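You operate a simulated robot arm through the tools that you are given. There is no shell and no other tool. Be economical: measure what you need, move in short steps, check, and stop when the job is done.

You run a simulated robot arm. Do the job below in one go: nothing can be reset, and whatever is moved stays where it is left.

JOB
Unlock the barrel box with its key and put the barrel in the grey tray beside it.
Fine: the key's number is on the lock; try no other key; lock up again and rack the key; leave the other barrels.

The check looks at the end state, three seconds after you hand in, the way a careful person would. Anything else that was tipped, shoved, dropped, spilled or broken makes it a failure.

ROBOT AND FRAMES
A 6-joint arm with a two-finger parallel gripper, fixed in place. Base frame: the origin is at the foot of the arm, x ahead of it, y to its left, z up; the work surface is at about z = 0. Units: m, degrees, N and s.
With the tool pointing down near the work surface it reaches from about 0.14 to 0.58 m from the base axis. Its first joint turns from -66.0 to 66.0 degrees. Payload 2.1 kg.
Tool frame: the origin (TCP) lies between the finger pads and is the grasp point; the fingertips stand 0.03 m ahead of it; z points along the fingers, y is the line along which they close. Largest opening 0.094 m; finger width 0.028, thickness 0.01; the body of the gripper, 0.05 by 0.096 m, starts 0.055 m behind the TCP.
Orientation is that of the tool frame in the base frame, as a unit quaternion [x, y, z, w]. With the fingers straight down and closing along the base's y, the tool's x points along the base's -x, its y along +y and its z along -z.

CONTROLS
- The arm moves only by the tool arm_command. Its arguments are lists of equal length, an entry for each row: "hand": the gripper command, from -1 (shut) to 1 (fully open), values between in proportion; "xyz": the shift along the tool's x, y, z in cm, a list of three; "rot": the turn, a rotation vector about the tool's x, y, z in degrees, a list of three. In form: {"hand": [hand, ...], "xyz": [[dx, dy, dz], ...], "rot": [[ax, ay, az], ...]}. A call has 1 to 8 rows; each row shifts and turns the commanded pose from where the row before left it, along the tool's axes as they then stand. A row lasts 0.2 s, in which the tool goes at most 0.05 m and 8.6 degrees; a call with a longer step from one row to the next is refused whole, and so is a gripper value outside its range. Where a pose cannot be reached the arm comes as near as it can. A force on the tool above 40 N (or 10 N above the force at the start of the call, whichever is more), or a blocked arm, ends the call early, and 0.2 s more pass. Each finger travels about 0.072 m/s and halts on what it meets, pressing with about 24 N; the grip force reading is that of the motor and also rises with nothing between the fingers. The clock runs only during rows and for 0.2 s after the last one: add rows that do not move to give the fingers time. The reply holds the time, the measured pose of the TCP, the force on the tool along the base axes, the opening and the grip force, in the units named above and with some noise, with the torque about the TCP (base axes, N m) and any sound that the robot's microphone picked up, and new pictures: "show" is both (left out), scene, wrist or none.
- Cameras (640 x 400 px; columns grow to the right, rows downward): "scene" is fixed at [0.06, -0.3735, 0.4836]; the picture's right is [0.74, -0.67, 0.00], its down [-0.37, -0.41, -0.84] and it looks along [0.56, 0.62, -0.55] (base axes); focal length 315 px, centre (320, 200). "wrist" rides on the gripper at [0.076, 0.014, -0.103] in the tool frame; the picture's right is [-0.18, 0.98, 0.00], its down [-0.75, -0.14, -0.64] and it looks along [-0.63, -0.12, 0.77] (tool axes); focal length 243 px, centre (320, 200). There is no depth. A picture from a camera that has moved, and an enlarged one, comes with that camera's place and axes in the base frame and with its lens.
- inspect(camera, box): a new picture of the part [left, top, right, bottom] of that camera's present view, enlarged. It takes no simulated time.
- job_done(): hands the job in; it is judged then, once.

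Go step by step. Nothing tells you positions but the pictures and the camera data: compare them with the known pose of the tool, close in by small moves and look again before you grip or let go. The budget is 120 turns and 200 pictures, counting those below and the enlarged ones. Unless the task says otherwise, let go and move clear before handing in, and close with one line.

The tools are called after ">>>" by a JSON object that holds its "method" and its "body". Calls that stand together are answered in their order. arm_command: Moves the arm, as the interface text tells. Its arguments: {"type":"object","properties":{"hand":{"type":"array"},"xyz":{"type":"array"},"rot":{"type":"array"},"show":{"type":"string","enum":["both","scene","wrist","none"]}},"required":["hand","xyz","rot"]} The other tools are called the same way: inspect (camera, box) takes an enlarged picture of a part of a camera's view; job_done () hands the job in.

At the start:

```text
time: 0.0
eef_pos: [0.368, -0.0795, 0.3221]
tool_rot: [0.001, 1.0, 0.001, 0.0]
wrist_force: [-0.1, -0.3, -0.4]
ft_torque: [-0.01, 0.02, -0.01]
opening: 0.0937
gripper_force: 0.1
```

scene: 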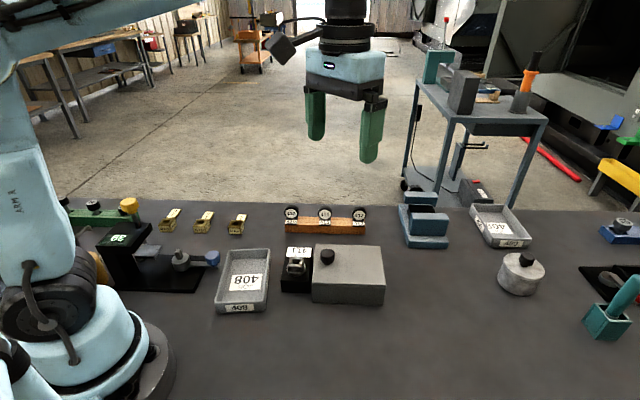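
wrist: 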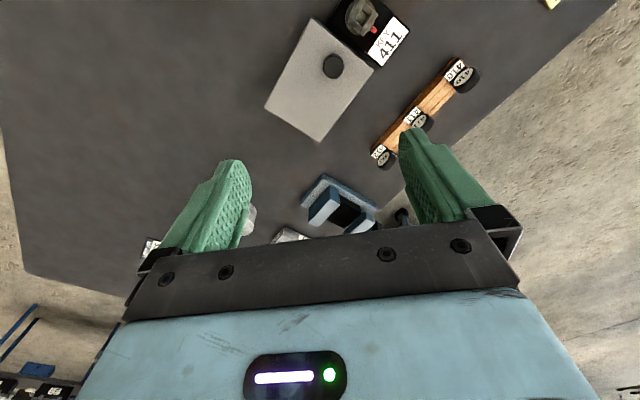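

I see a grey box with a black lock marked 411, an orange key rack with three keys behind it, and a grey tray 408 beside it. I'll enlarge the views first.

>>> {"method": "inspect", "body": {"camera": "scene", "box": [200, 190, 400, 315]}}

>>> {"method": "inspect", "body": {"camera": "wrist", "box": [260, 0, 500, 150]}}

>>> {"method": "inspect", "body": {"camera": "scene", "box": [380, 170, 640, 332]}}

>>> {"method": "inspect", "body": {"camera": "scene", "box": [60, 180, 280, 317]}}

```text
3.20 times, centred on (300, 252) of scene
camera zoom: at [0.06, -0.3735, 0.4836], right [0.74, -0.67, 0.0], down [-0.37, -0.41, -0.84], along [0.56, 0.62, -0.55], focal length 1008 px, centre (384, 32)
```

zoom: 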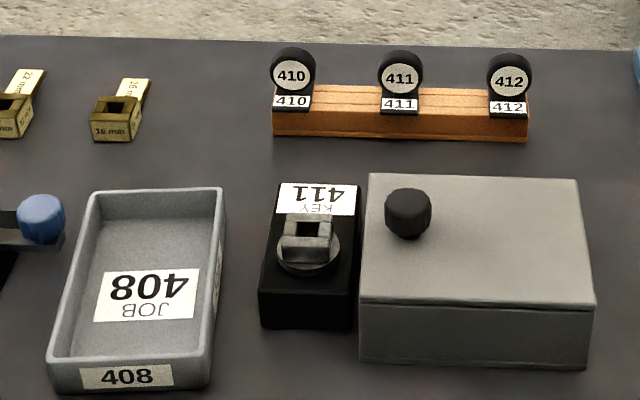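

```text
2.67 times, centred on (380, 75) of wrist
camera zoom: at [0.2928, -0.0653, 0.4247], right [0.18, 0.98, 0.0], down [0.75, -0.14, 0.64], along [0.63, -0.12, -0.77], focal length 647 px, centre (160, 533)
```

zoom: 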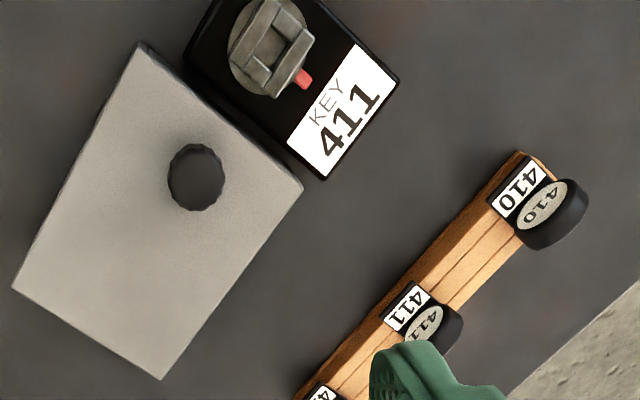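

```text
2.46 times, centred on (510, 251) of scene
camera zoom: at [0.06, -0.3735, 0.4836], right [0.74, -0.67, 0.0], down [-0.37, -0.41, -0.84], along [0.56, 0.62, -0.55], focal length 776 px, centre (-148, 74)
```

zoom: 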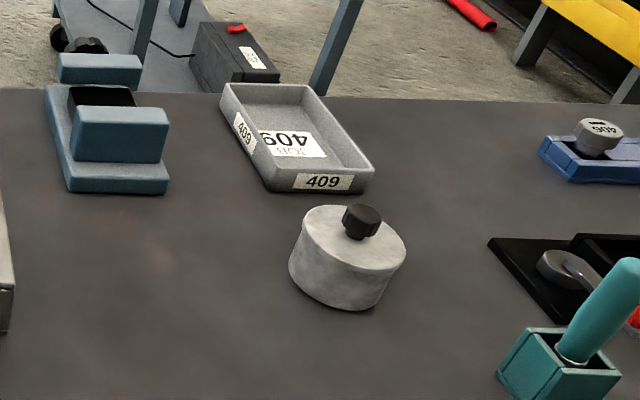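

```text
2.91 times, centred on (170, 248) of scene
camera zoom: at [0.06, -0.3735, 0.4836], right [0.74, -0.67, 0.0], down [-0.37, -0.41, -0.84], along [0.56, 0.62, -0.55], focal length 917 px, centre (756, 59)
```

zoom: 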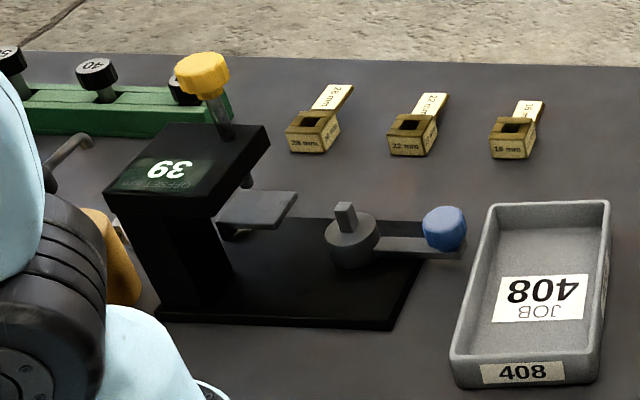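

The lock reads 411, so key 411 is the middle one of the rack, near (0.467, 0.059, 0.055). The lock socket is near (0.322, -0.019, 0.043). I'll move above the rack, turned to its direction, to see the key's shape.

>>> {"method": "arm_command", "body": {"hand": [1, 1, 1, 1, 1, 1, 1], "xyz": [[-2, 2.3, 1.2], [-2, 2.3, 1.2], [-2, 2.3, 1.2], [-2, 2.3, 1.2], [-2, 2.3, 1.2], [-1.4, 2, 1], [0, 0, 0]], "rot": [[0, 0, 0], [0, 0, 0], [0, 0, 0], [0, 0, 0], [0, 0, 0], [0, 0, 0], [0, 0, 0]], "show": "none"}}

>>> {"method": "arm_command", "body": {"hand": [1, 1, 1, 1, 1, 1, 1], "xyz": [[0, 0, 0], [0, 0, 0], [0, 0, 0], [0, 0, 0], [0, 0, 0], [0, 0, 0], [0, 0, 0]], "rot": [[0, 0, -8], [0, 0, -8], [0, 0, -8], [0, 0, -8], [0, 0, -8], [0, 0, -8], [0, 0, 0]]}}

```text
time: 1.6
eef_pos: [0.4811, 0.0551, 0.2518]
tool_rot: [0.0, 1.0, 0.0, 0.0]
wrist_force: [-0.9, -0.7, -0.2]
ft_torque: [0.01, 0.03, 0.02]
opening: 0.0939
gripper_force: 0.0
```

```text
time: 3.2
eef_pos: [0.4813, 0.0554, 0.2527]
tool_rot: [-0.408, 0.913, 0.0, 0.0]
wrist_force: [-0.1, -0.3, -0.6]
ft_torque: [0.04, 0.01, 0.03]
opening: 0.0938
gripper_force: 0.1
camera wrist: at [0.4214, 0.0084, 0.3542], right [-0.61, 0.79, 0.0], down [0.61, 0.47, 0.64], along [0.51, 0.39, -0.77], focal length 243 px, centre (320, 200)
```

scene: 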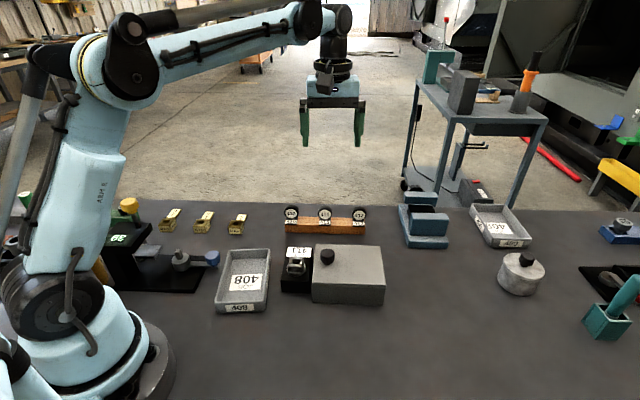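
wrist: 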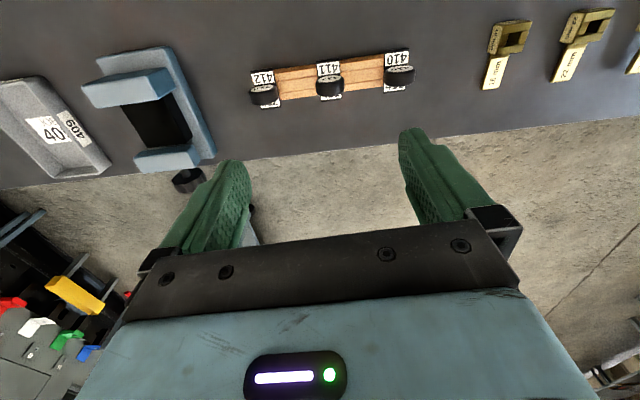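

>>> {"method": "inspect", "body": {"camera": "wrist", "box": [232, 30, 432, 155]}}

>>> {"method": "inspect", "body": {"camera": "scene", "box": [280, 196, 376, 256]}}

```text
3.20 times, centred on (332, 92) of wrist
camera zoom: at [0.4214, 0.0084, 0.3542], right [-0.61, 0.79, 0.0], down [0.61, 0.47, 0.64], along [0.51, 0.39, -0.77], focal length 776 px, centre (282, 544)
```

zoom: 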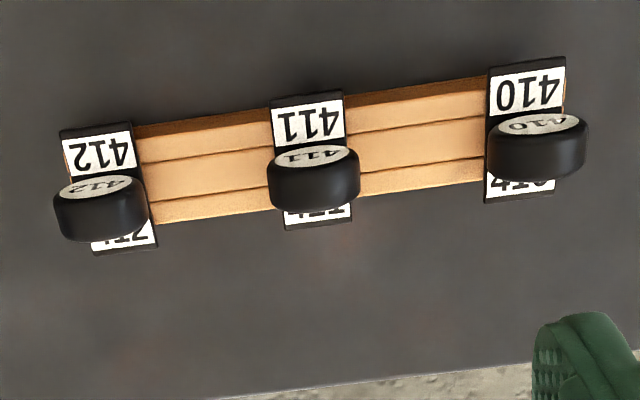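

```text
6.67 times, centred on (328, 226) of scene
camera zoom: at [0.06, -0.3735, 0.4836], right [0.74, -0.67, 0.0], down [-0.37, -0.41, -0.84], along [0.56, 0.62, -0.55], focal length 2101 px, centre (267, 27)
```

zoom: 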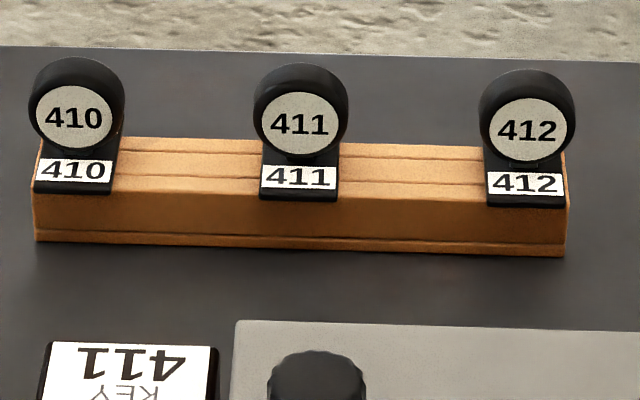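

Each key is an upright disc-headed key (head about 35 mm across, 18 mm thick) with its faces toward the front and back. Next I look at the lock up close.

>>> {"method": "arm_command", "body": {"hand": [1, 1, 1, 1, 1, 1], "xyz": [[3.3, 1.2, 1], [3.3, 1.2, 1], [3.3, 1.2, 1], [3.3, 1.2, 1], [3.1, 1.4, 1], [0, 0, 0]], "rot": [[0, 0, 0], [0, 0, 0], [0, 0, 0], [0, 0, 0], [0, 0, 0], [0, 0, 0]], "show": "wrist"}}

>>> {"method": "inspect", "body": {"camera": "wrist", "box": [200, 0, 440, 150]}}

>>> {"method": "inspect", "body": {"camera": "scene", "box": [270, 235, 366, 295]}}

```text
time: 4.6
eef_pos: [0.3265, -0.0226, 0.2029]
tool_rot: [-0.407, 0.913, 0.0, 0.0]
wrist_force: [0.2, -0.1, 0.3]
ft_torque: [-0.03, -0.03, 0.0]
opening: 0.0941
gripper_force: 0.1
camera wrist: at [0.266, -0.0705, 0.3048], right [-0.61, 0.79, 0.0], down [0.61, 0.47, 0.64], along [0.51, 0.39, -0.77], focal length 243 px, centre (320, 200)
```

wrist: 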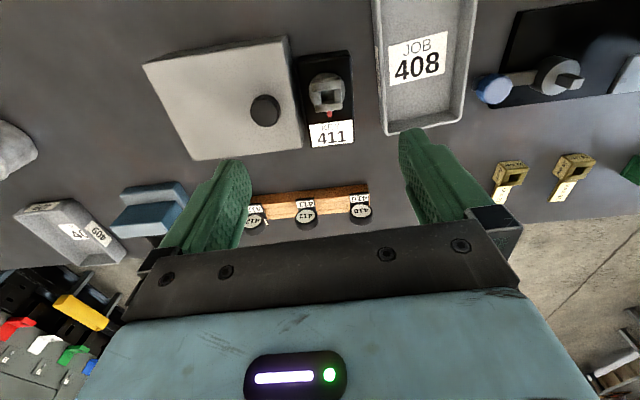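

```text
2.67 times, centred on (320, 75) of wrist
camera zoom: at [0.266, -0.0705, 0.3048], right [-0.61, 0.79, 0.0], down [0.61, 0.47, 0.64], along [0.51, 0.39, -0.77], focal length 647 px, centre (320, 533)
```

zoom: 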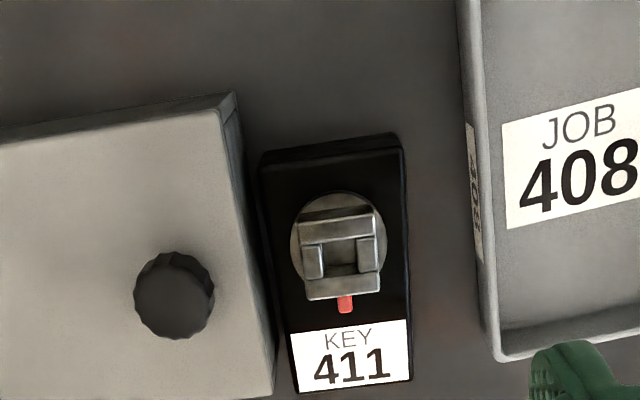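

```text
6.67 times, centred on (318, 265) of scene
camera zoom: at [0.0599, -0.3735, 0.4836], right [0.74, -0.67, 0.0], down [-0.37, -0.41, -0.84], along [0.56, 0.62, -0.55], focal length 2101 px, centre (333, -233)
```

zoom: 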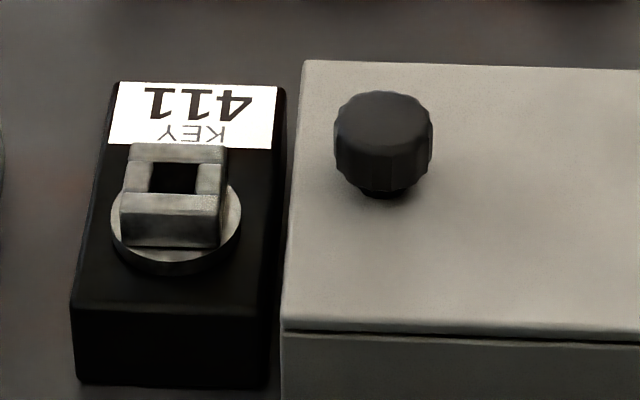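

The lock has a rotor with a square socket and a red marker on its label side. I return above key 411 and turn the fingers so they close across the flat faces of its head.

>>> {"method": "arm_command", "body": {"hand": [1, 1, 1, 1, 1, 1, 1, 1], "xyz": [[-3.3, -1, 0], [-3.3, -1, 0], [-3.3, -1, 0], [-3.3, -1, 0], [-3.4, -1.1, 0], [0, 0, 0], [0, 0, 0], [0, 0, 0]], "rot": [[0, 0, 0], [0, 0, 0], [0, 0, 0], [0, 0, 0], [0, 0, 8], [0, 0, 8], [0, 0, 8], [0, 0, 8]], "show": "none"}}

>>> {"method": "arm_command", "body": {"hand": [1, 1, 1, 1, 1, 1, 1, 1], "xyz": [[0, 0, 0], [0, 0, 0], [0, 0, 0], [0, 0, 0], [0, 0, 0], [0, 0, 0], [0, 0, 0], [0, 0, 0]], "rot": [[0, 0, 8.3], [0, 0, 8.3], [0, 0, 8.3], [0, 0, 8.3], [0, 0, 8.3], [0, 0, 8.3], [0, 0, 8.2], [0, 0, 0]], "show": "both"}}

>>> {"method": "inspect", "body": {"camera": "wrist", "box": [200, 30, 440, 180]}}

```text
time: 6.4
eef_pos: [0.4763, 0.0669, 0.2018]
tool_rot: [-0.138, 0.99, 0.0, 0.001]
wrist_force: [0.1, -0.4, 0.3]
ft_torque: [0.01, -0.03, -0.03]
opening: 0.0942
gripper_force: 0.0
```

```text
time: 8.2
eef_pos: [0.4766, 0.0662, 0.2045]
tool_rot: [0.359, 0.933, 0.001, 0.001]
wrist_force: [0.7, -1.0, -0.5]
ft_torque: [0.03, -0.01, 0.01]
opening: 0.0941
gripper_force: 0.0
camera wrist: at [0.4299, 0.127, 0.3047], right [0.8, 0.61, 0.0], down [0.46, -0.61, 0.64], along [0.39, -0.51, -0.77], focal length 243 px, centre (320, 200)
```

scene: 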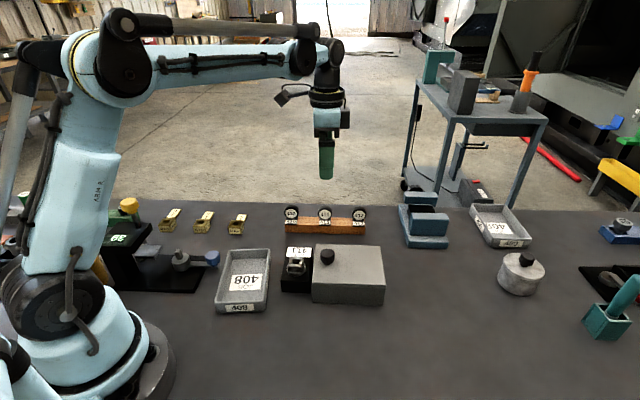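
wrist: 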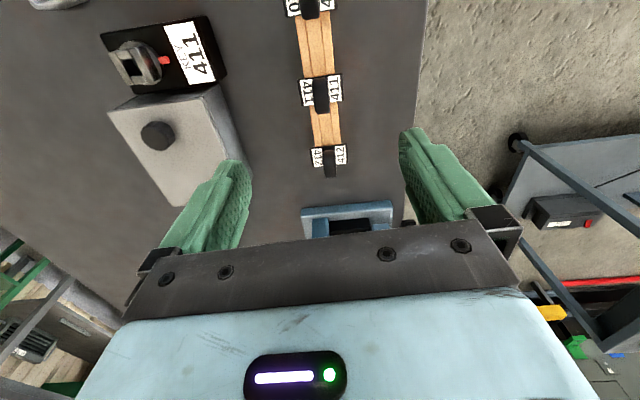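

```text
2.67 times, centred on (320, 105) of wrist
camera zoom: at [0.4299, 0.127, 0.3047], right [0.8, 0.61, 0.0], down [0.46, -0.61, 0.64], along [0.39, -0.51, -0.77], focal length 647 px, centre (320, 453)
```

zoom: 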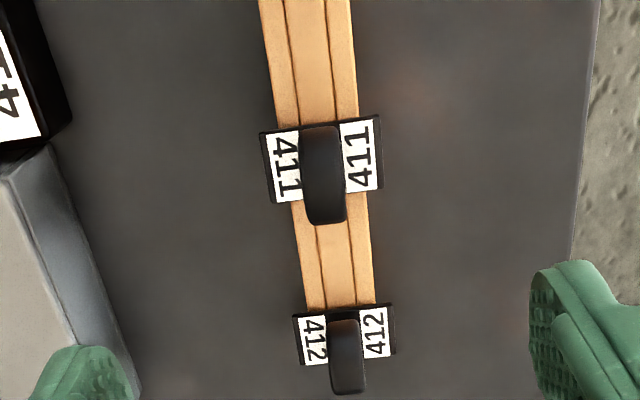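

The head sits centred between the fingers, near (0.4765, 0.069, 0.055). I descend partway and check.

>>> {"method": "arm_command", "body": {"hand": [1, 1, 1, 1, 1], "xyz": [[0.1, 0.15, 3], [0, 0, 3], [0, 0, 3], [0, 0, 1], [0, 0, 0]], "rot": [[0, 0, 0], [0, 0, 0], [0, 0, 0], [0, 0, 0], [0, 0, 0]], "show": "wrist"}}

>>> {"method": "inspect", "body": {"camera": "scene", "box": [280, 170, 376, 230]}}

```text
time: 9.4
eef_pos: [0.4759, 0.0696, 0.1037]
tool_rot: [0.357, 0.934, 0.0, 0.0]
wrist_force: [-0.9, -0.4, 0.8]
ft_torque: [-0.01, 0.01, 0.02]
opening: 0.094
gripper_force: 0.0
camera wrist: at [0.4298, 0.1297, 0.206], right [0.79, 0.61, 0.0], down [0.47, -0.61, 0.64], along [0.39, -0.51, -0.77], focal length 243 px, centre (320, 200)
```

wrist: 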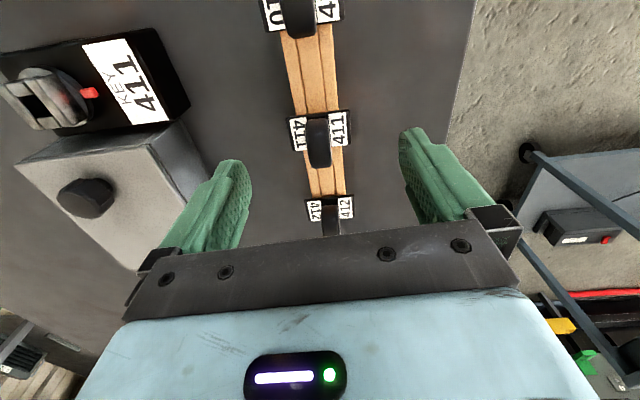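

```text
6.67 times, centred on (328, 200) of scene
camera zoom: at [0.0599, -0.3735, 0.4836], right [0.74, -0.67, 0.0], down [-0.37, -0.41, -0.84], along [0.56, 0.62, -0.55], focal length 2101 px, centre (267, 200)
```

zoom: 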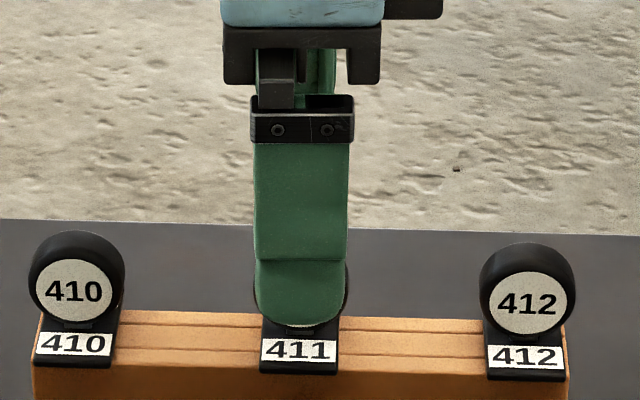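

Centred well. I lower about 3 cm and close gently on the head.

>>> {"method": "arm_command", "body": {"hand": [1, 1, 1], "xyz": [[0, 0, 1.5], [0, 0, 1.4], [0, 0, 0]], "rot": [[0, 0, 0], [0, 0, 0], [0, 0, 0]], "show": "wrist"}}

>>> {"method": "inspect", "body": {"camera": "scene", "box": [280, 170, 376, 230]}}

```text
time: 10.2
eef_pos: [0.4769, 0.0693, 0.0741]
tool_rot: [0.359, 0.933, -0.001, -0.001]
wrist_force: [0.4, -0.1, 0.0]
ft_torque: [0.02, 0.02, -0.04]
opening: 0.0941
gripper_force: 0.0
camera wrist: at [0.4297, 0.1298, 0.1759], right [0.79, 0.61, 0.0], down [0.47, -0.61, 0.64], along [0.39, -0.51, -0.77], focal length 243 px, centre (320, 200)
```

wrist: 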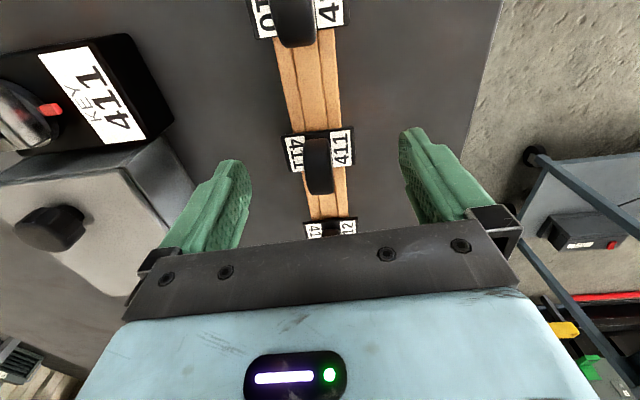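

```text
6.67 times, centred on (328, 200) of scene
camera zoom: at [0.06, -0.3735, 0.4836], right [0.74, -0.67, 0.0], down [-0.37, -0.41, -0.84], along [0.56, 0.62, -0.55], focal length 2101 px, centre (267, 200)
```

zoom: 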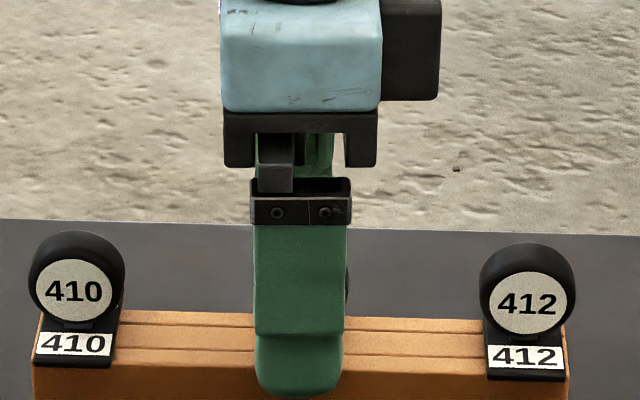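

>>> {"method": "arm_command", "body": {"hand": [-1, -1, -1, -1, -1], "xyz": [[0, 0, 0.2], [0, 0, 0], [0, 0, 0], [0, 0, 0], [0, 0, 0]], "rot": [[0, 0, 0], [0, 0, 0], [0, 0, 0], [0, 0, 0], [0, 0, 0]], "show": "wrist"}}

>>> {"method": "inspect", "body": {"camera": "scene", "box": [280, 170, 376, 230]}}

```text
time: 11.4
eef_pos: [0.4754, 0.069, 0.0714]
tool_rot: [0.357, 0.934, 0.0, -0.001]
wrist_force: [0.2, -0.5, 0.6]
ft_torque: [0.0, 0.03, 0.0]
opening: 0.0143
gripper_force: 24.1
camera wrist: at [0.4297, 0.1296, 0.1738], right [0.79, 0.61, 0.0], down [0.47, -0.61, 0.64], along [0.39, -0.51, -0.77], focal length 243 px, centre (320, 200)
```

wrist: 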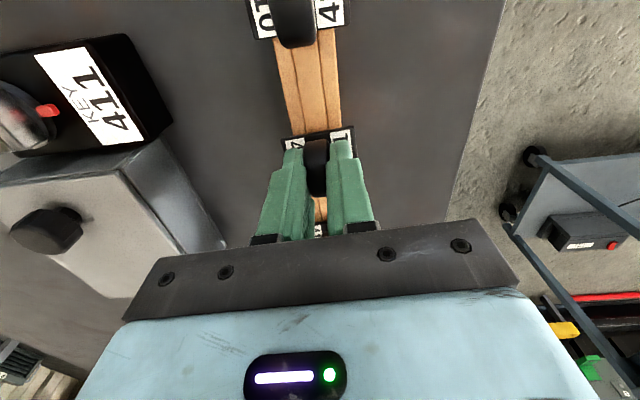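

```text
6.67 times, centred on (328, 200) of scene
camera zoom: at [0.06, -0.3735, 0.4836], right [0.74, -0.67, 0.0], down [-0.37, -0.41, -0.84], along [0.56, 0.62, -0.55], focal length 2101 px, centre (267, 200)
```

zoom: 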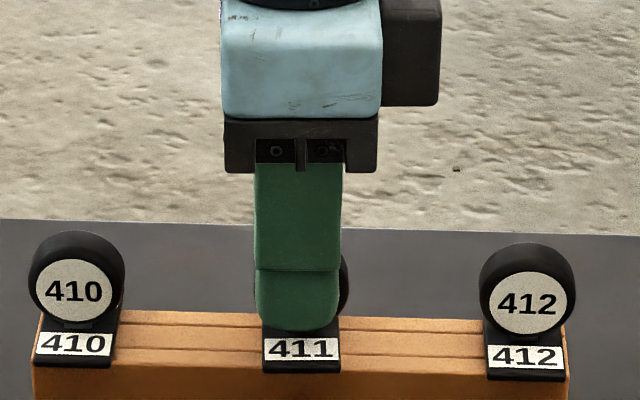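

The head is gripped (14.3 mm). I lift straight up and check the shaft.

>>> {"method": "arm_command", "body": {"hand": [-1, -1, -1, -1, -1, -1], "xyz": [[0, 0, -1], [0, 0, -1.5], [0, 0, -2], [0, 0, -2], [0, 0, -2], [0, 0, 0]], "rot": [[0, 0, 0], [0, 0, 0], [0, 0, 0], [0, 0, 0], [0, 0, 0], [0, 0, 0]], "show": "wrist"}}

>>> {"method": "inspect", "body": {"camera": "scene", "box": [272, 140, 384, 240]}}

>>> {"method": "inspect", "body": {"camera": "wrist", "box": [240, 80, 400, 200]}}

```text
time: 12.8
eef_pos: [0.4772, 0.0674, 0.1559]
tool_rot: [0.358, 0.934, -0.001, 0.001]
wrist_force: [0.2, 0.6, -0.1]
ft_torque: [-0.03, 0.01, 0.0]
opening: 0.0141
gripper_force: 23.7
camera wrist: at [0.4304, 0.1292, 0.2587], right [0.79, 0.61, 0.0], down [0.47, -0.61, 0.64], along [0.39, -0.51, -0.77], focal length 243 px, centre (320, 200)
```

wrist: 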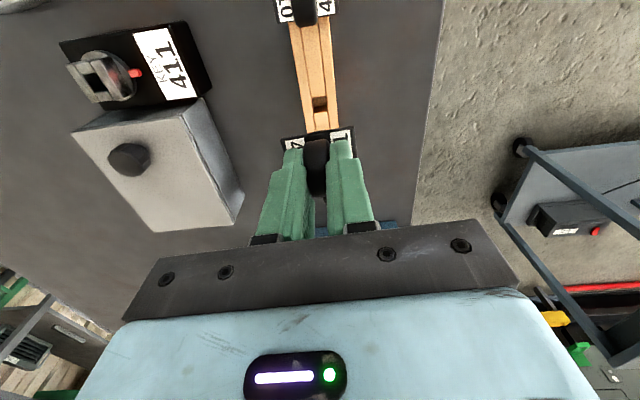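

```text
4.00 times, centred on (328, 190) of scene
camera zoom: at [0.06, -0.3735, 0.4836], right [0.74, -0.67, 0.0], down [-0.37, -0.41, -0.84], along [0.56, 0.62, -0.55], focal length 1261 px, centre (288, 240)
```

zoom: 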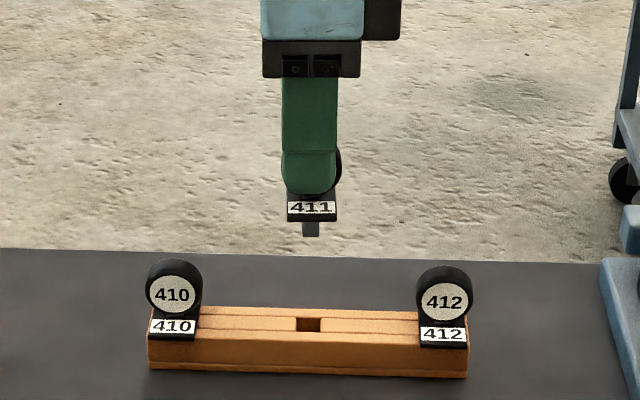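

```text
3.33 times, centred on (320, 140) of wrist
camera zoom: at [0.4304, 0.1292, 0.2587], right [0.79, 0.61, 0.0], down [0.47, -0.61, 0.64], along [0.39, -0.51, -0.77], focal length 809 px, centre (320, 400)
```

zoom: 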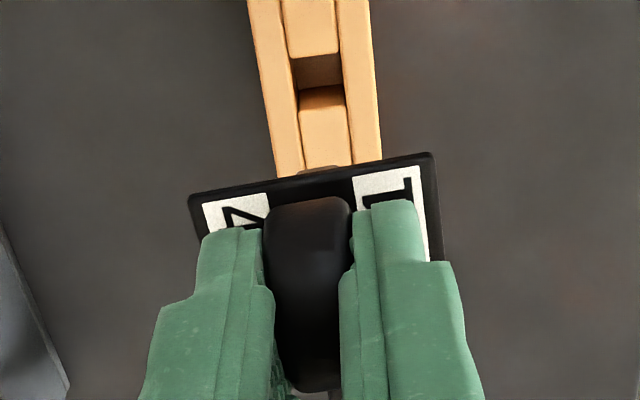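

The key came out cleanly: head, number plate and a square shaft about 2 cm long. Now I carry it at height to above the lock at (0.321, -0.018).

>>> {"method": "arm_command", "body": {"hand": [-1, -1, -1, -1, -1, -1, -1, -1], "xyz": [[0, 0, -2.2], [0, 0, -2.2], [1.2, -3.3, 0], [1.2, -3.4, 0], [1.2, -3.4, 0], [1.2, -3.4, 0], [1.0, -3.3, 0], [0, 0, 0]], "rot": [[0, 0, 0], [0, 0, 0], [0, 0, 0], [0, 0, 0], [0, 0, 0], [0, 0, 0], [0, 0, 0], [0, 0, 0]], "show": "both"}}

>>> {"method": "inspect", "body": {"camera": "wrist", "box": [240, 40, 400, 160]}}

```text
time: 14.6
eef_pos: [0.3224, -0.0192, 0.2027]
tool_rot: [0.358, 0.934, 0.0, 0.0]
wrist_force: [0.3, -0.3, -0.5]
ft_torque: [0.0, 0.0, -0.01]
opening: 0.0141
gripper_force: 23.4
camera wrist: at [0.2759, 0.0425, 0.3034], right [0.79, 0.61, 0.0], down [0.47, -0.61, 0.64], along [0.39, -0.51, -0.77], focal length 243 px, centre (320, 200)
```

scene: 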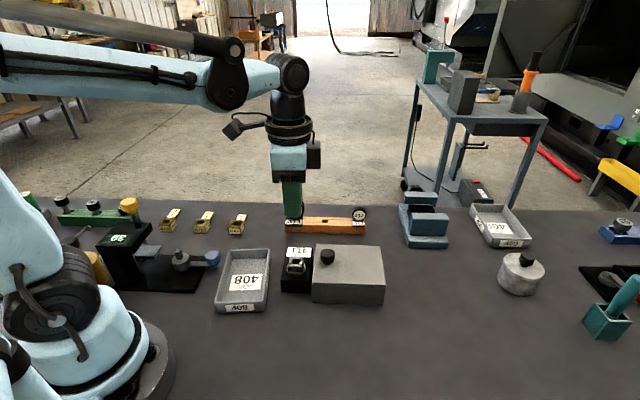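
wrist: 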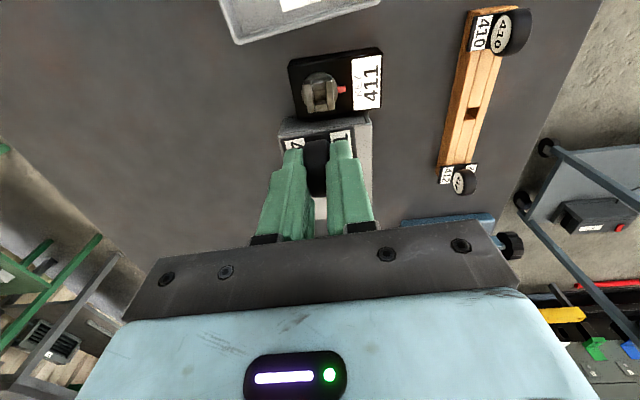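

```text
3.33 times, centred on (320, 100) of wrist
camera zoom: at [0.2759, 0.0425, 0.3034], right [0.79, 0.61, 0.0], down [0.47, -0.61, 0.64], along [0.39, -0.51, -0.77], focal length 809 px, centre (320, 533)
```

zoom: 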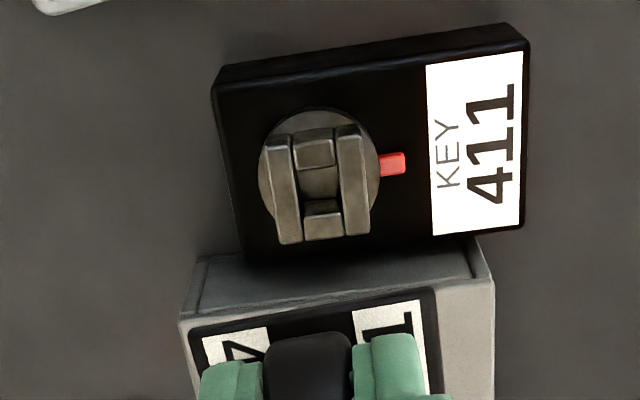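

The socket opening comes out at about (0.321, -0.018, 0.05). I nudge sideways and descend to just above it, then compare in the scene view.

>>> {"method": "arm_command", "body": {"hand": [-1, -1, -1, -1, -1], "xyz": [[0.17, 0.02, 2], [0, 0, 2], [0, 0, 2], [0, 0, 0.5], [0, 0, 0]], "rot": [[0, 0, 0], [0, 0, 0], [0, 0, 0], [0, 0, 0], [0, 0, 0]], "show": "wrist"}}

>>> {"method": "inspect", "body": {"camera": "scene", "box": [256, 215, 352, 295]}}

>>> {"method": "inspect", "body": {"camera": "wrist", "box": [240, 50, 400, 170]}}

```text
time: 15.8
eef_pos: [0.3196, -0.0164, 0.136]
tool_rot: [0.357, 0.934, 0.0, 0.0]
wrist_force: [-0.5, 0.2, 0.6]
ft_torque: [0.06, -0.01, 0.0]
opening: 0.0146
gripper_force: 24.5
camera wrist: at [0.2735, 0.0445, 0.2371], right [0.79, 0.61, 0.0], down [0.47, -0.61, 0.64], along [0.39, -0.51, -0.77], focal length 243 px, centre (320, 200)
```

wrist: 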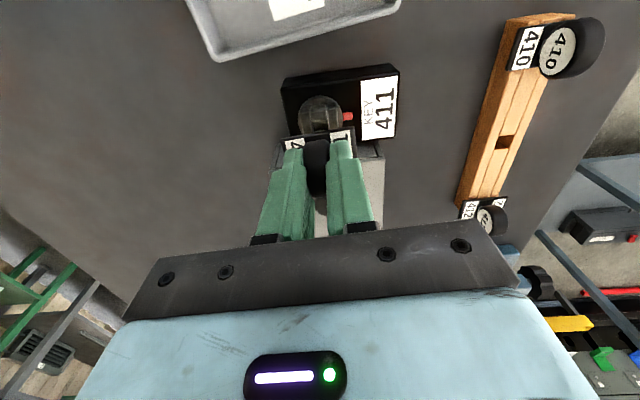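

```text
5.00 times, centred on (304, 255) of scene
camera zoom: at [0.06, -0.3735, 0.4836], right [0.74, -0.67, 0.0], down [-0.37, -0.41, -0.84], along [0.56, 0.62, -0.55], focal length 1576 px, centre (400, -75)
```

zoom: 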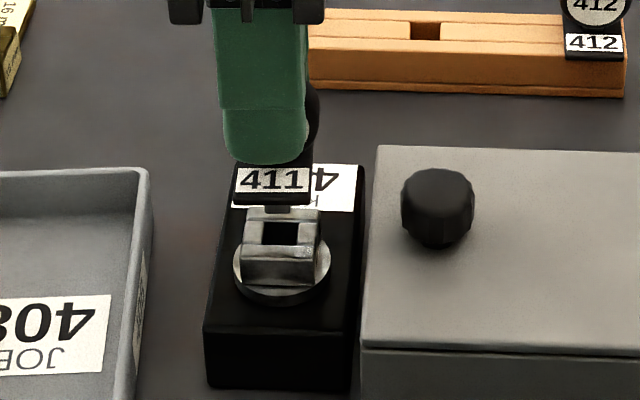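

```text
3.33 times, centred on (320, 110) of wrist
camera zoom: at [0.2735, 0.0445, 0.2371], right [0.79, 0.61, 0.0], down [0.47, -0.61, 0.64], along [0.39, -0.51, -0.77], focal length 809 px, centre (320, 500)
```

zoom: 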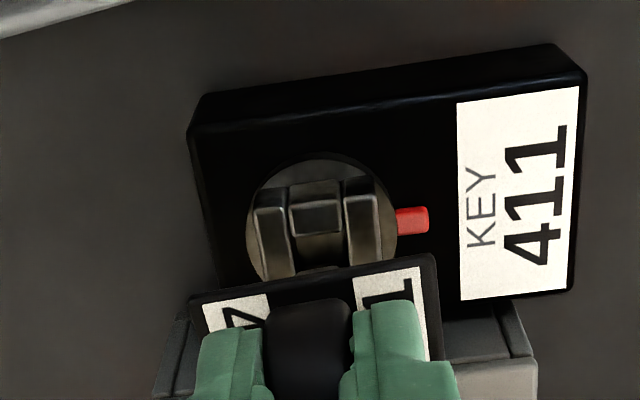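

In the scene view the shaft is about 1 mm left of the hole. I correct by about a millimetre and lower slowly.

>>> {"method": "arm_command", "body": {"hand": [-1, -1, -1, -1], "xyz": [[-0.1, 0.06, 0], [0, 0, 0.6], [0, 0, 0.5], [0, 0, 0]], "rot": [[0, 0, 0], [0, 0, 0], [0, 0, 0], [0, 0, 0]], "show": "none"}}

>>> {"method": "inspect", "body": {"camera": "scene", "box": [272, 230, 336, 280]}}

>>> {"method": "inspect", "body": {"camera": "wrist", "box": [270, 70, 370, 150]}}

```text
time: 16.8
eef_pos: [0.3194, -0.017, 0.1252]
tool_rot: [0.358, 0.934, 0.0, -0.001]
wrist_force: [0.8, 0.1, -0.9]
ft_torque: [0.02, 0.04, 0.01]
opening: 0.0143
gripper_force: 24.0
```

```text
8.00 times, centred on (304, 255) of scene
camera zoom: at [0.06, -0.3735, 0.4836], right [0.74, -0.67, 0.0], down [-0.37, -0.41, -0.84], along [0.56, 0.62, -0.55], focal length 2521 px, centre (448, -240)
```

zoom: 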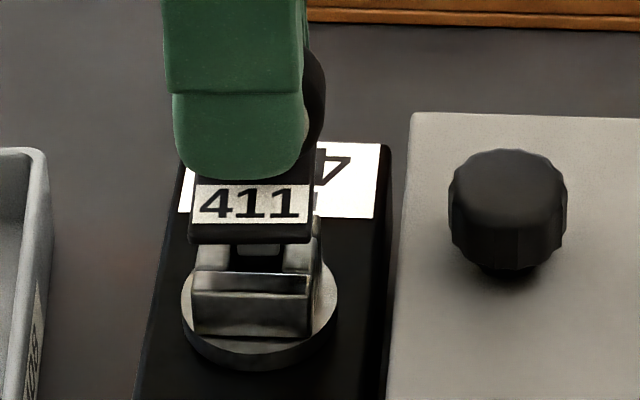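

```text
5.00 times, centred on (320, 110) of wrist
camera zoom: at [0.274, 0.0434, 0.2266], right [0.79, 0.61, 0.0], down [0.47, -0.61, 0.64], along [0.39, -0.51, -0.77], focal length 1213 px, centre (320, 650)
```

zoom: 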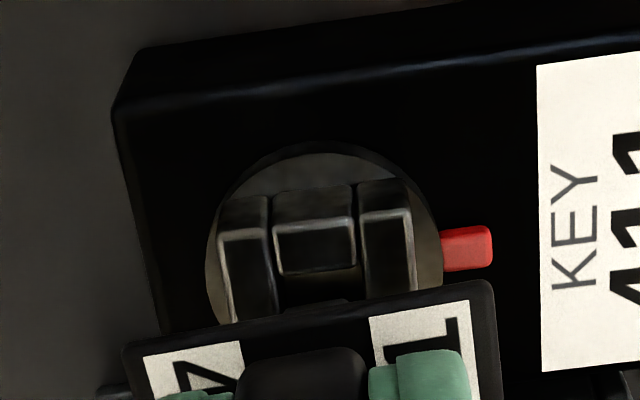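

Alignment looks right in both views. I continue lowering with force checks.

>>> {"method": "arm_command", "body": {"hand": [-1, -1, -1, -1], "xyz": [[0, 0, 0.4], [0, 0, 0.4], [0, 0, 0.4], [0, 0, 0]], "rot": [[0, 0, 0], [0, 0, 0], [0, 0, 0], [0, 0, 0]], "show": "none"}}

>>> {"method": "inspect", "body": {"camera": "scene", "box": [272, 230, 336, 280]}}

```text
time: 17.8
eef_pos: [0.3211, -0.0168, 0.1131]
tool_rot: [0.357, 0.934, 0.0, 0.0]
wrist_force: [-1.0, -0.6, -0.1]
ft_torque: [0.02, 0.02, -0.02]
opening: 0.0142
gripper_force: 23.9
```

```text
8.00 times, centred on (304, 255) of scene
camera zoom: at [0.06, -0.3735, 0.4836], right [0.74, -0.67, 0.0], down [-0.37, -0.41, -0.84], along [0.56, 0.62, -0.55], focal length 2521 px, centre (448, -240)
```

zoom: 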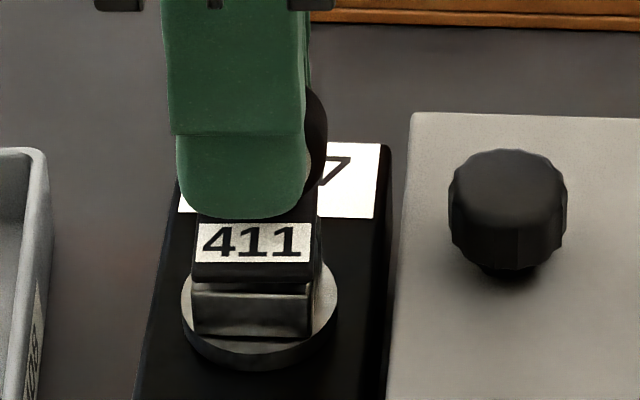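

>>> {"method": "arm_command", "body": {"hand": [-1, -1, -1, -1], "xyz": [[0, 0, 0.3], [0, 0, 0.3], [0, 0, 0.3], [0, 0, 0]], "rot": [[0, 0, 0], [0, 0, 0], [0, 0, 0], [0, 0, 0]], "show": "none"}}

>>> {"method": "inspect", "body": {"camera": "scene", "box": [272, 230, 336, 280]}}

```text
time: 18.8
eef_pos: [0.3223, -0.016, 0.1046]
tool_rot: [0.358, 0.934, 0.001, 0.0]
wrist_force: [-0.2, 0.7, 37.5]
ft_torque: [-0.04, -0.04, -0.04]
opening: 0.0146
gripper_force: 23.7
```

```text
8.00 times, centred on (304, 255) of scene
camera zoom: at [0.0598, -0.3735, 0.4836], right [0.74, -0.67, 0.0], down [-0.37, -0.41, -0.84], along [0.56, 0.62, -0.55], focal length 2521 px, centre (448, -240)
```

zoom: 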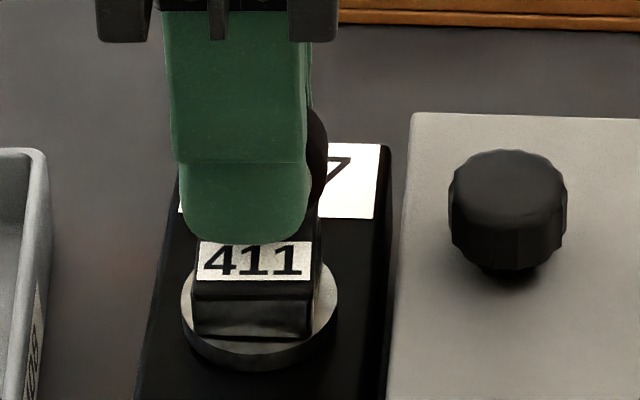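

The key is seated (37 N down), plate on the socket. I relieve the pressure and try a small turn to feel which way it goes.

>>> {"method": "arm_command", "body": {"hand": [-1, -1, -1, -1], "xyz": [[0, 0, -0.15], [0, 0, 0], [0, 0, 0], [0, 0, 0]], "rot": [[0, 0, 0], [0, 0, -4], [0, 0, -4], [0, 0, 0]], "show": "none"}}

>>> {"method": "inspect", "body": {"camera": "scene", "box": [272, 230, 336, 280]}}

>>> {"method": "inspect", "body": {"camera": "wrist", "box": [240, 70, 400, 190]}}

```text
time: 19.8
eef_pos: [0.3215, -0.0165, 0.1047]
tool_rot: [0.292, 0.957, 0.0, 0.0]
wrist_force: [-1.2, 0.6, -0.6]
ft_torque: [0.01, 0.04, 0.0]
opening: 0.0144
gripper_force: 23.4
```

```text
8.00 times, centred on (304, 255) of scene
camera zoom: at [0.06, -0.3735, 0.4836], right [0.74, -0.67, 0.0], down [-0.37, -0.41, -0.84], along [0.56, 0.62, -0.55], focal length 2521 px, centre (448, -240)
```

zoom: 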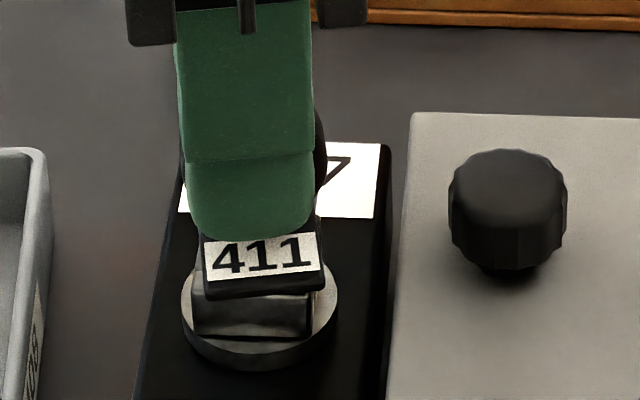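

```text
3.33 times, centred on (320, 130) of wrist
camera zoom: at [0.2663, 0.0368, 0.2071], right [0.7, 0.71, 0.0], down [0.55, -0.54, 0.64], along [0.46, -0.45, -0.77], focal length 809 px, centre (320, 433)
```

zoom: 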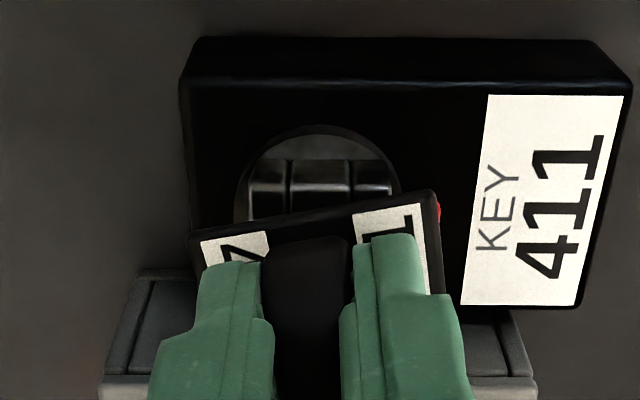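

>>> {"method": "arm_command", "body": {"hand": [-1, -1, -1, -1], "xyz": [[0, 0, 0], [0, 0, 0], [0, 0, 0], [0, 0, 0]], "rot": [[0, 0, -4], [0, 0, -4], [0, 0, -4], [0, 0, 0]], "show": "none"}}

>>> {"method": "inspect", "body": {"camera": "scene", "box": [272, 230, 336, 280]}}

>>> {"method": "inspect", "body": {"camera": "wrist", "box": [240, 70, 400, 190]}}

```text
time: 20.8
eef_pos: [0.3208, -0.0171, 0.1044]
tool_rot: [0.19, 0.982, 0.0, -0.001]
wrist_force: [-14.2, 0.8, 4.1]
ft_torque: [0.06, 0.45, -0.15]
opening: 0.0146
gripper_force: 24.5
```

```text
8.00 times, centred on (304, 255) of scene
camera zoom: at [0.0599, -0.3735, 0.4836], right [0.74, -0.67, 0.0], down [-0.37, -0.41, -0.84], along [0.56, 0.62, -0.55], focal length 2521 px, centre (448, -240)
```

zoom: 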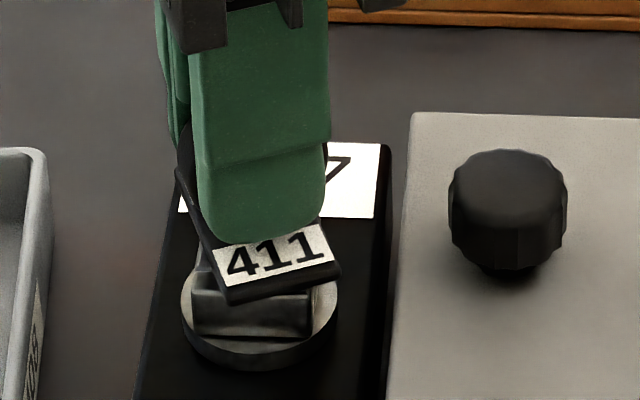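

```text
3.33 times, centred on (320, 130) of wrist
camera zoom: at [0.2561, 0.0239, 0.2072], right [0.54, 0.84, 0.0], down [0.65, -0.41, 0.64], along [0.54, -0.34, -0.77], focal length 809 px, centre (320, 433)
```

zoom: 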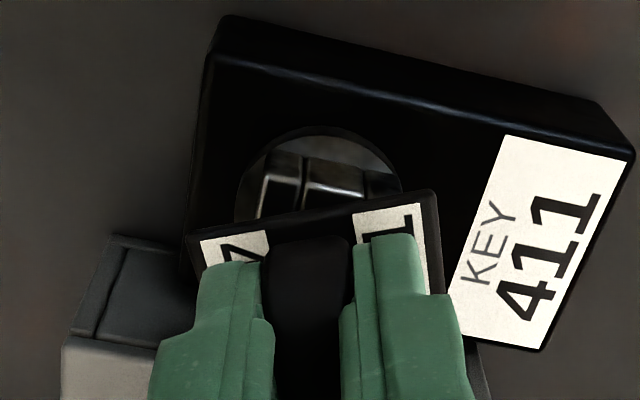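

Turned 20° this way: it meets resistance and the rotor has not moved. I go back and feel the other direction.

>>> {"method": "arm_command", "body": {"hand": [-1, -1, -1, -1, -1, -1], "xyz": [[0, 0, 0], [0, 0, 0], [0, 0, 0], [0, 0, 0], [0, 0, 0], [0, 0, 0]], "rot": [[0, 0, 7], [0, 0, 7], [0, 0, 6], [0, 0, 6], [0, 0, 6], [0, 0, 0]], "show": "none"}}

>>> {"method": "arm_command", "body": {"hand": [-1, -1, -1, -1], "xyz": [[0, 0, 0], [0, 0, 0], [0, 0, 0], [0, 0, 0]], "rot": [[0, 0, 4], [0, 0, 4], [0, 0, 2], [0, 0, 0]], "show": "none"}}

>>> {"method": "inspect", "body": {"camera": "scene", "box": [272, 230, 336, 280]}}

>>> {"method": "inspect", "body": {"camera": "wrist", "box": [240, 70, 400, 190]}}

```text
time: 22.2
eef_pos: [0.3212, -0.0172, 0.1056]
tool_rot: [0.455, 0.89, 0.0, 0.0]
wrist_force: [-0.4, 0.3, -0.3]
ft_torque: [-0.01, 0.0, 0.03]
opening: 0.0142
gripper_force: 24.1
```

```text
time: 23.2
eef_pos: [0.3211, -0.0169, 0.1055]
tool_rot: [0.529, 0.849, -0.001, 0.001]
wrist_force: [1.6, 4.6, -1.5]
ft_torque: [0.2, -0.06, 0.01]
opening: 0.0142
gripper_force: 24.2
```

```text
8.00 times, centred on (304, 255) of scene
camera zoom: at [0.06, -0.3735, 0.4836], right [0.74, -0.67, 0.0], down [-0.37, -0.41, -0.84], along [0.56, 0.62, -0.55], focal length 2521 px, centre (448, -240)
```

zoom: 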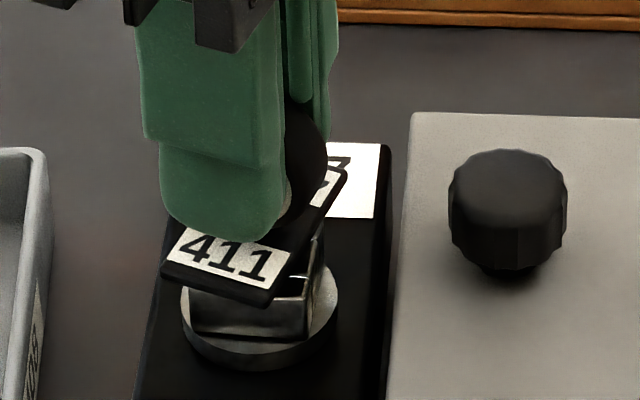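

```text
3.33 times, centred on (320, 130) of wrist
camera zoom: at [0.3009, 0.057, 0.2072], right [0.96, 0.27, 0.0], down [0.2, -0.74, 0.64], along [0.17, -0.62, -0.77], focal length 809 px, centre (320, 433)
```

zoom: 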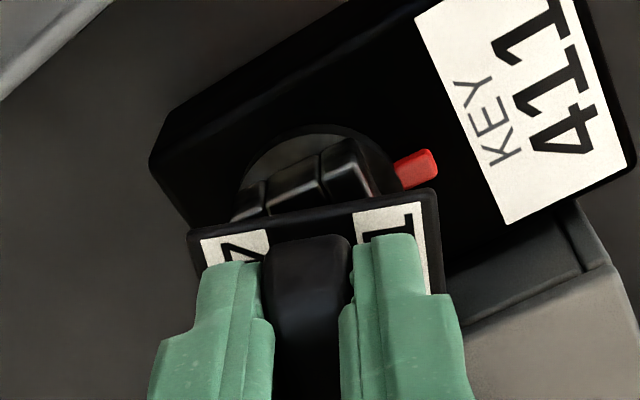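

Less resistance here, and the rotor may be starting to move. I continue a bit in this direction.

>>> {"method": "arm_command", "body": {"hand": [-1, -1, -1, -1, -1], "xyz": [[0, 0, 0], [0, 0, 0], [0, 0, 0], [0, 0, 0], [0, 0, 0]], "rot": [[0, 0, 4], [0, 0, 4], [0, 0, 4], [0, 0, 4], [0, 0, 0]], "show": "none"}}

>>> {"method": "inspect", "body": {"camera": "scene", "box": [272, 230, 336, 280]}}

```text
time: 24.4
eef_pos: [0.3218, -0.0174, 0.1045]
tool_rot: [0.643, 0.766, 0.0, 0.0]
wrist_force: [-1.0, 5.6, 0.8]
ft_torque: [0.28, 0.07, 0.03]
opening: 0.0145
gripper_force: 23.9
```

```text
8.00 times, centred on (304, 255) of scene
camera zoom: at [0.0599, -0.3735, 0.4836], right [0.74, -0.67, 0.0], down [-0.37, -0.41, -0.84], along [0.56, 0.62, -0.55], focal length 2521 px, centre (448, -240)
```

zoom: 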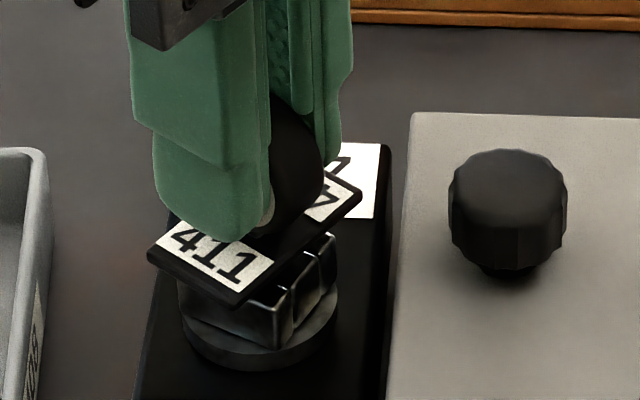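

The rotor turns clockwise with light resistance, so I continue.

>>> {"method": "arm_command", "body": {"hand": [-1, -1, -1, -1, -1, -1, -1], "xyz": [[0, 0, 0], [0, 0, 0], [0, 0, 0], [0, 0, 0], [0, 0, 0], [0, 0, 0], [0, 0, 0]], "rot": [[0, 0, 5], [0, 0, 5], [0, 0, 5], [0, 0, 5], [0, 0, 5], [0, 0, 5], [0, 0, 0]], "show": "none"}}

>>> {"method": "inspect", "body": {"camera": "scene", "box": [272, 230, 336, 280]}}

```text
time: 26.0
eef_pos: [0.3202, -0.017, 0.1053]
tool_rot: [0.819, 0.574, 0.0, 0.0]
wrist_force: [1.8, 5.2, 0.1]
ft_torque: [0.25, -0.11, 0.01]
opening: 0.0141
gripper_force: 24.0
```

```text
8.00 times, centred on (304, 255) of scene
camera zoom: at [0.06, -0.3735, 0.4836], right [0.74, -0.67, 0.0], down [-0.37, -0.41, -0.84], along [0.56, 0.62, -0.55], focal length 2521 px, centre (448, -240)
```

zoom: 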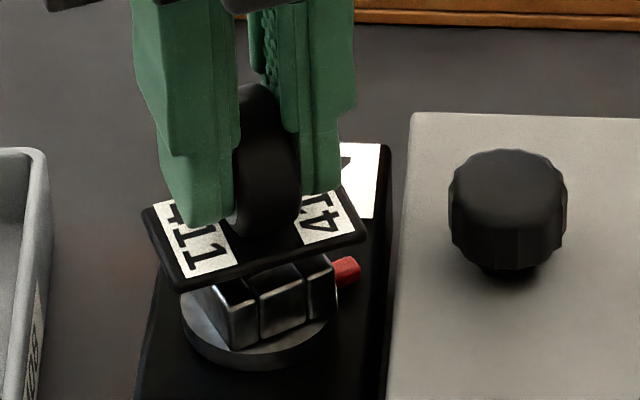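

>>> {"method": "arm_command", "body": {"hand": [-1, -1, -1, -1, -1, -1, -1], "xyz": [[0, 0, 0], [0, 0, 0], [0, 0, 0], [0, 0, 0], [0, 0, 0], [0, 0, 0], [0, 0, 0]], "rot": [[0, 0, 5], [0, 0, 5], [0, 0, 5], [0, 0, 5], [0, 0, 5], [0, 0, 5], [0, 0, 0]], "show": "none"}}

>>> {"method": "inspect", "body": {"camera": "scene", "box": [272, 230, 336, 280]}}

```text
time: 27.6
eef_pos: [0.321, -0.0175, 0.1046]
tool_rot: [0.94, 0.342, 0.0, 0.0]
wrist_force: [4.6, 3.1, 1.1]
ft_torque: [0.19, -0.23, 0.03]
opening: 0.0144
gripper_force: 24.4
```

```text
8.00 times, centred on (304, 255) of scene
camera zoom: at [0.06, -0.3735, 0.4836], right [0.74, -0.67, 0.0], down [-0.37, -0.41, -0.84], along [0.56, 0.62, -0.55], focal length 2521 px, centre (448, -240)
```

zoom: 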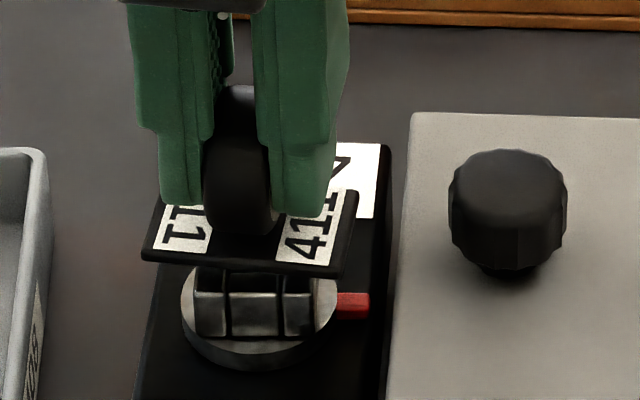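

The pointer is almost at the box side. A few more degrees until it stops.

>>> {"method": "arm_command", "body": {"hand": [-1, -1, -1, -1], "xyz": [[0, 0, 0], [0, 0, 0], [0, 0, 0], [0, 0, 0]], "rot": [[0, 0, 4], [0, 0, 3], [0, 0, 3], [0, 0, 0]], "show": "none"}}

>>> {"method": "inspect", "body": {"camera": "scene", "box": [272, 230, 336, 280]}}

```text
time: 28.6
eef_pos: [0.323, -0.0172, 0.1055]
tool_rot: [0.966, 0.258, 0.001, 0.0]
wrist_force: [10.1, 4.0, -0.6]
ft_torque: [0.17, -0.5, 0.05]
opening: 0.0143
gripper_force: 23.8
```

```text
8.00 times, centred on (304, 255) of scene
camera zoom: at [0.06, -0.3735, 0.4836], right [0.74, -0.67, 0.0], down [-0.37, -0.41, -0.84], along [0.56, 0.62, -0.55], focal length 2521 px, centre (448, -240)
```

zoom: 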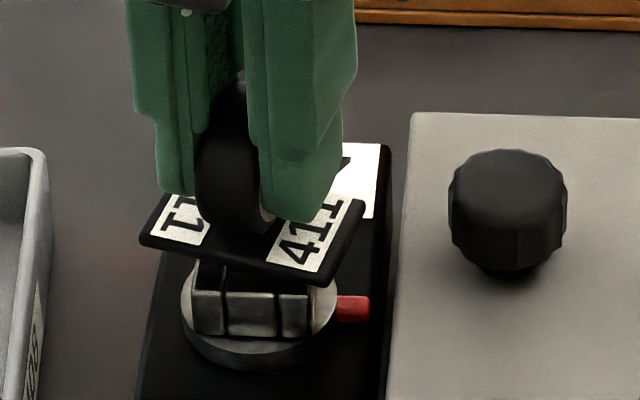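

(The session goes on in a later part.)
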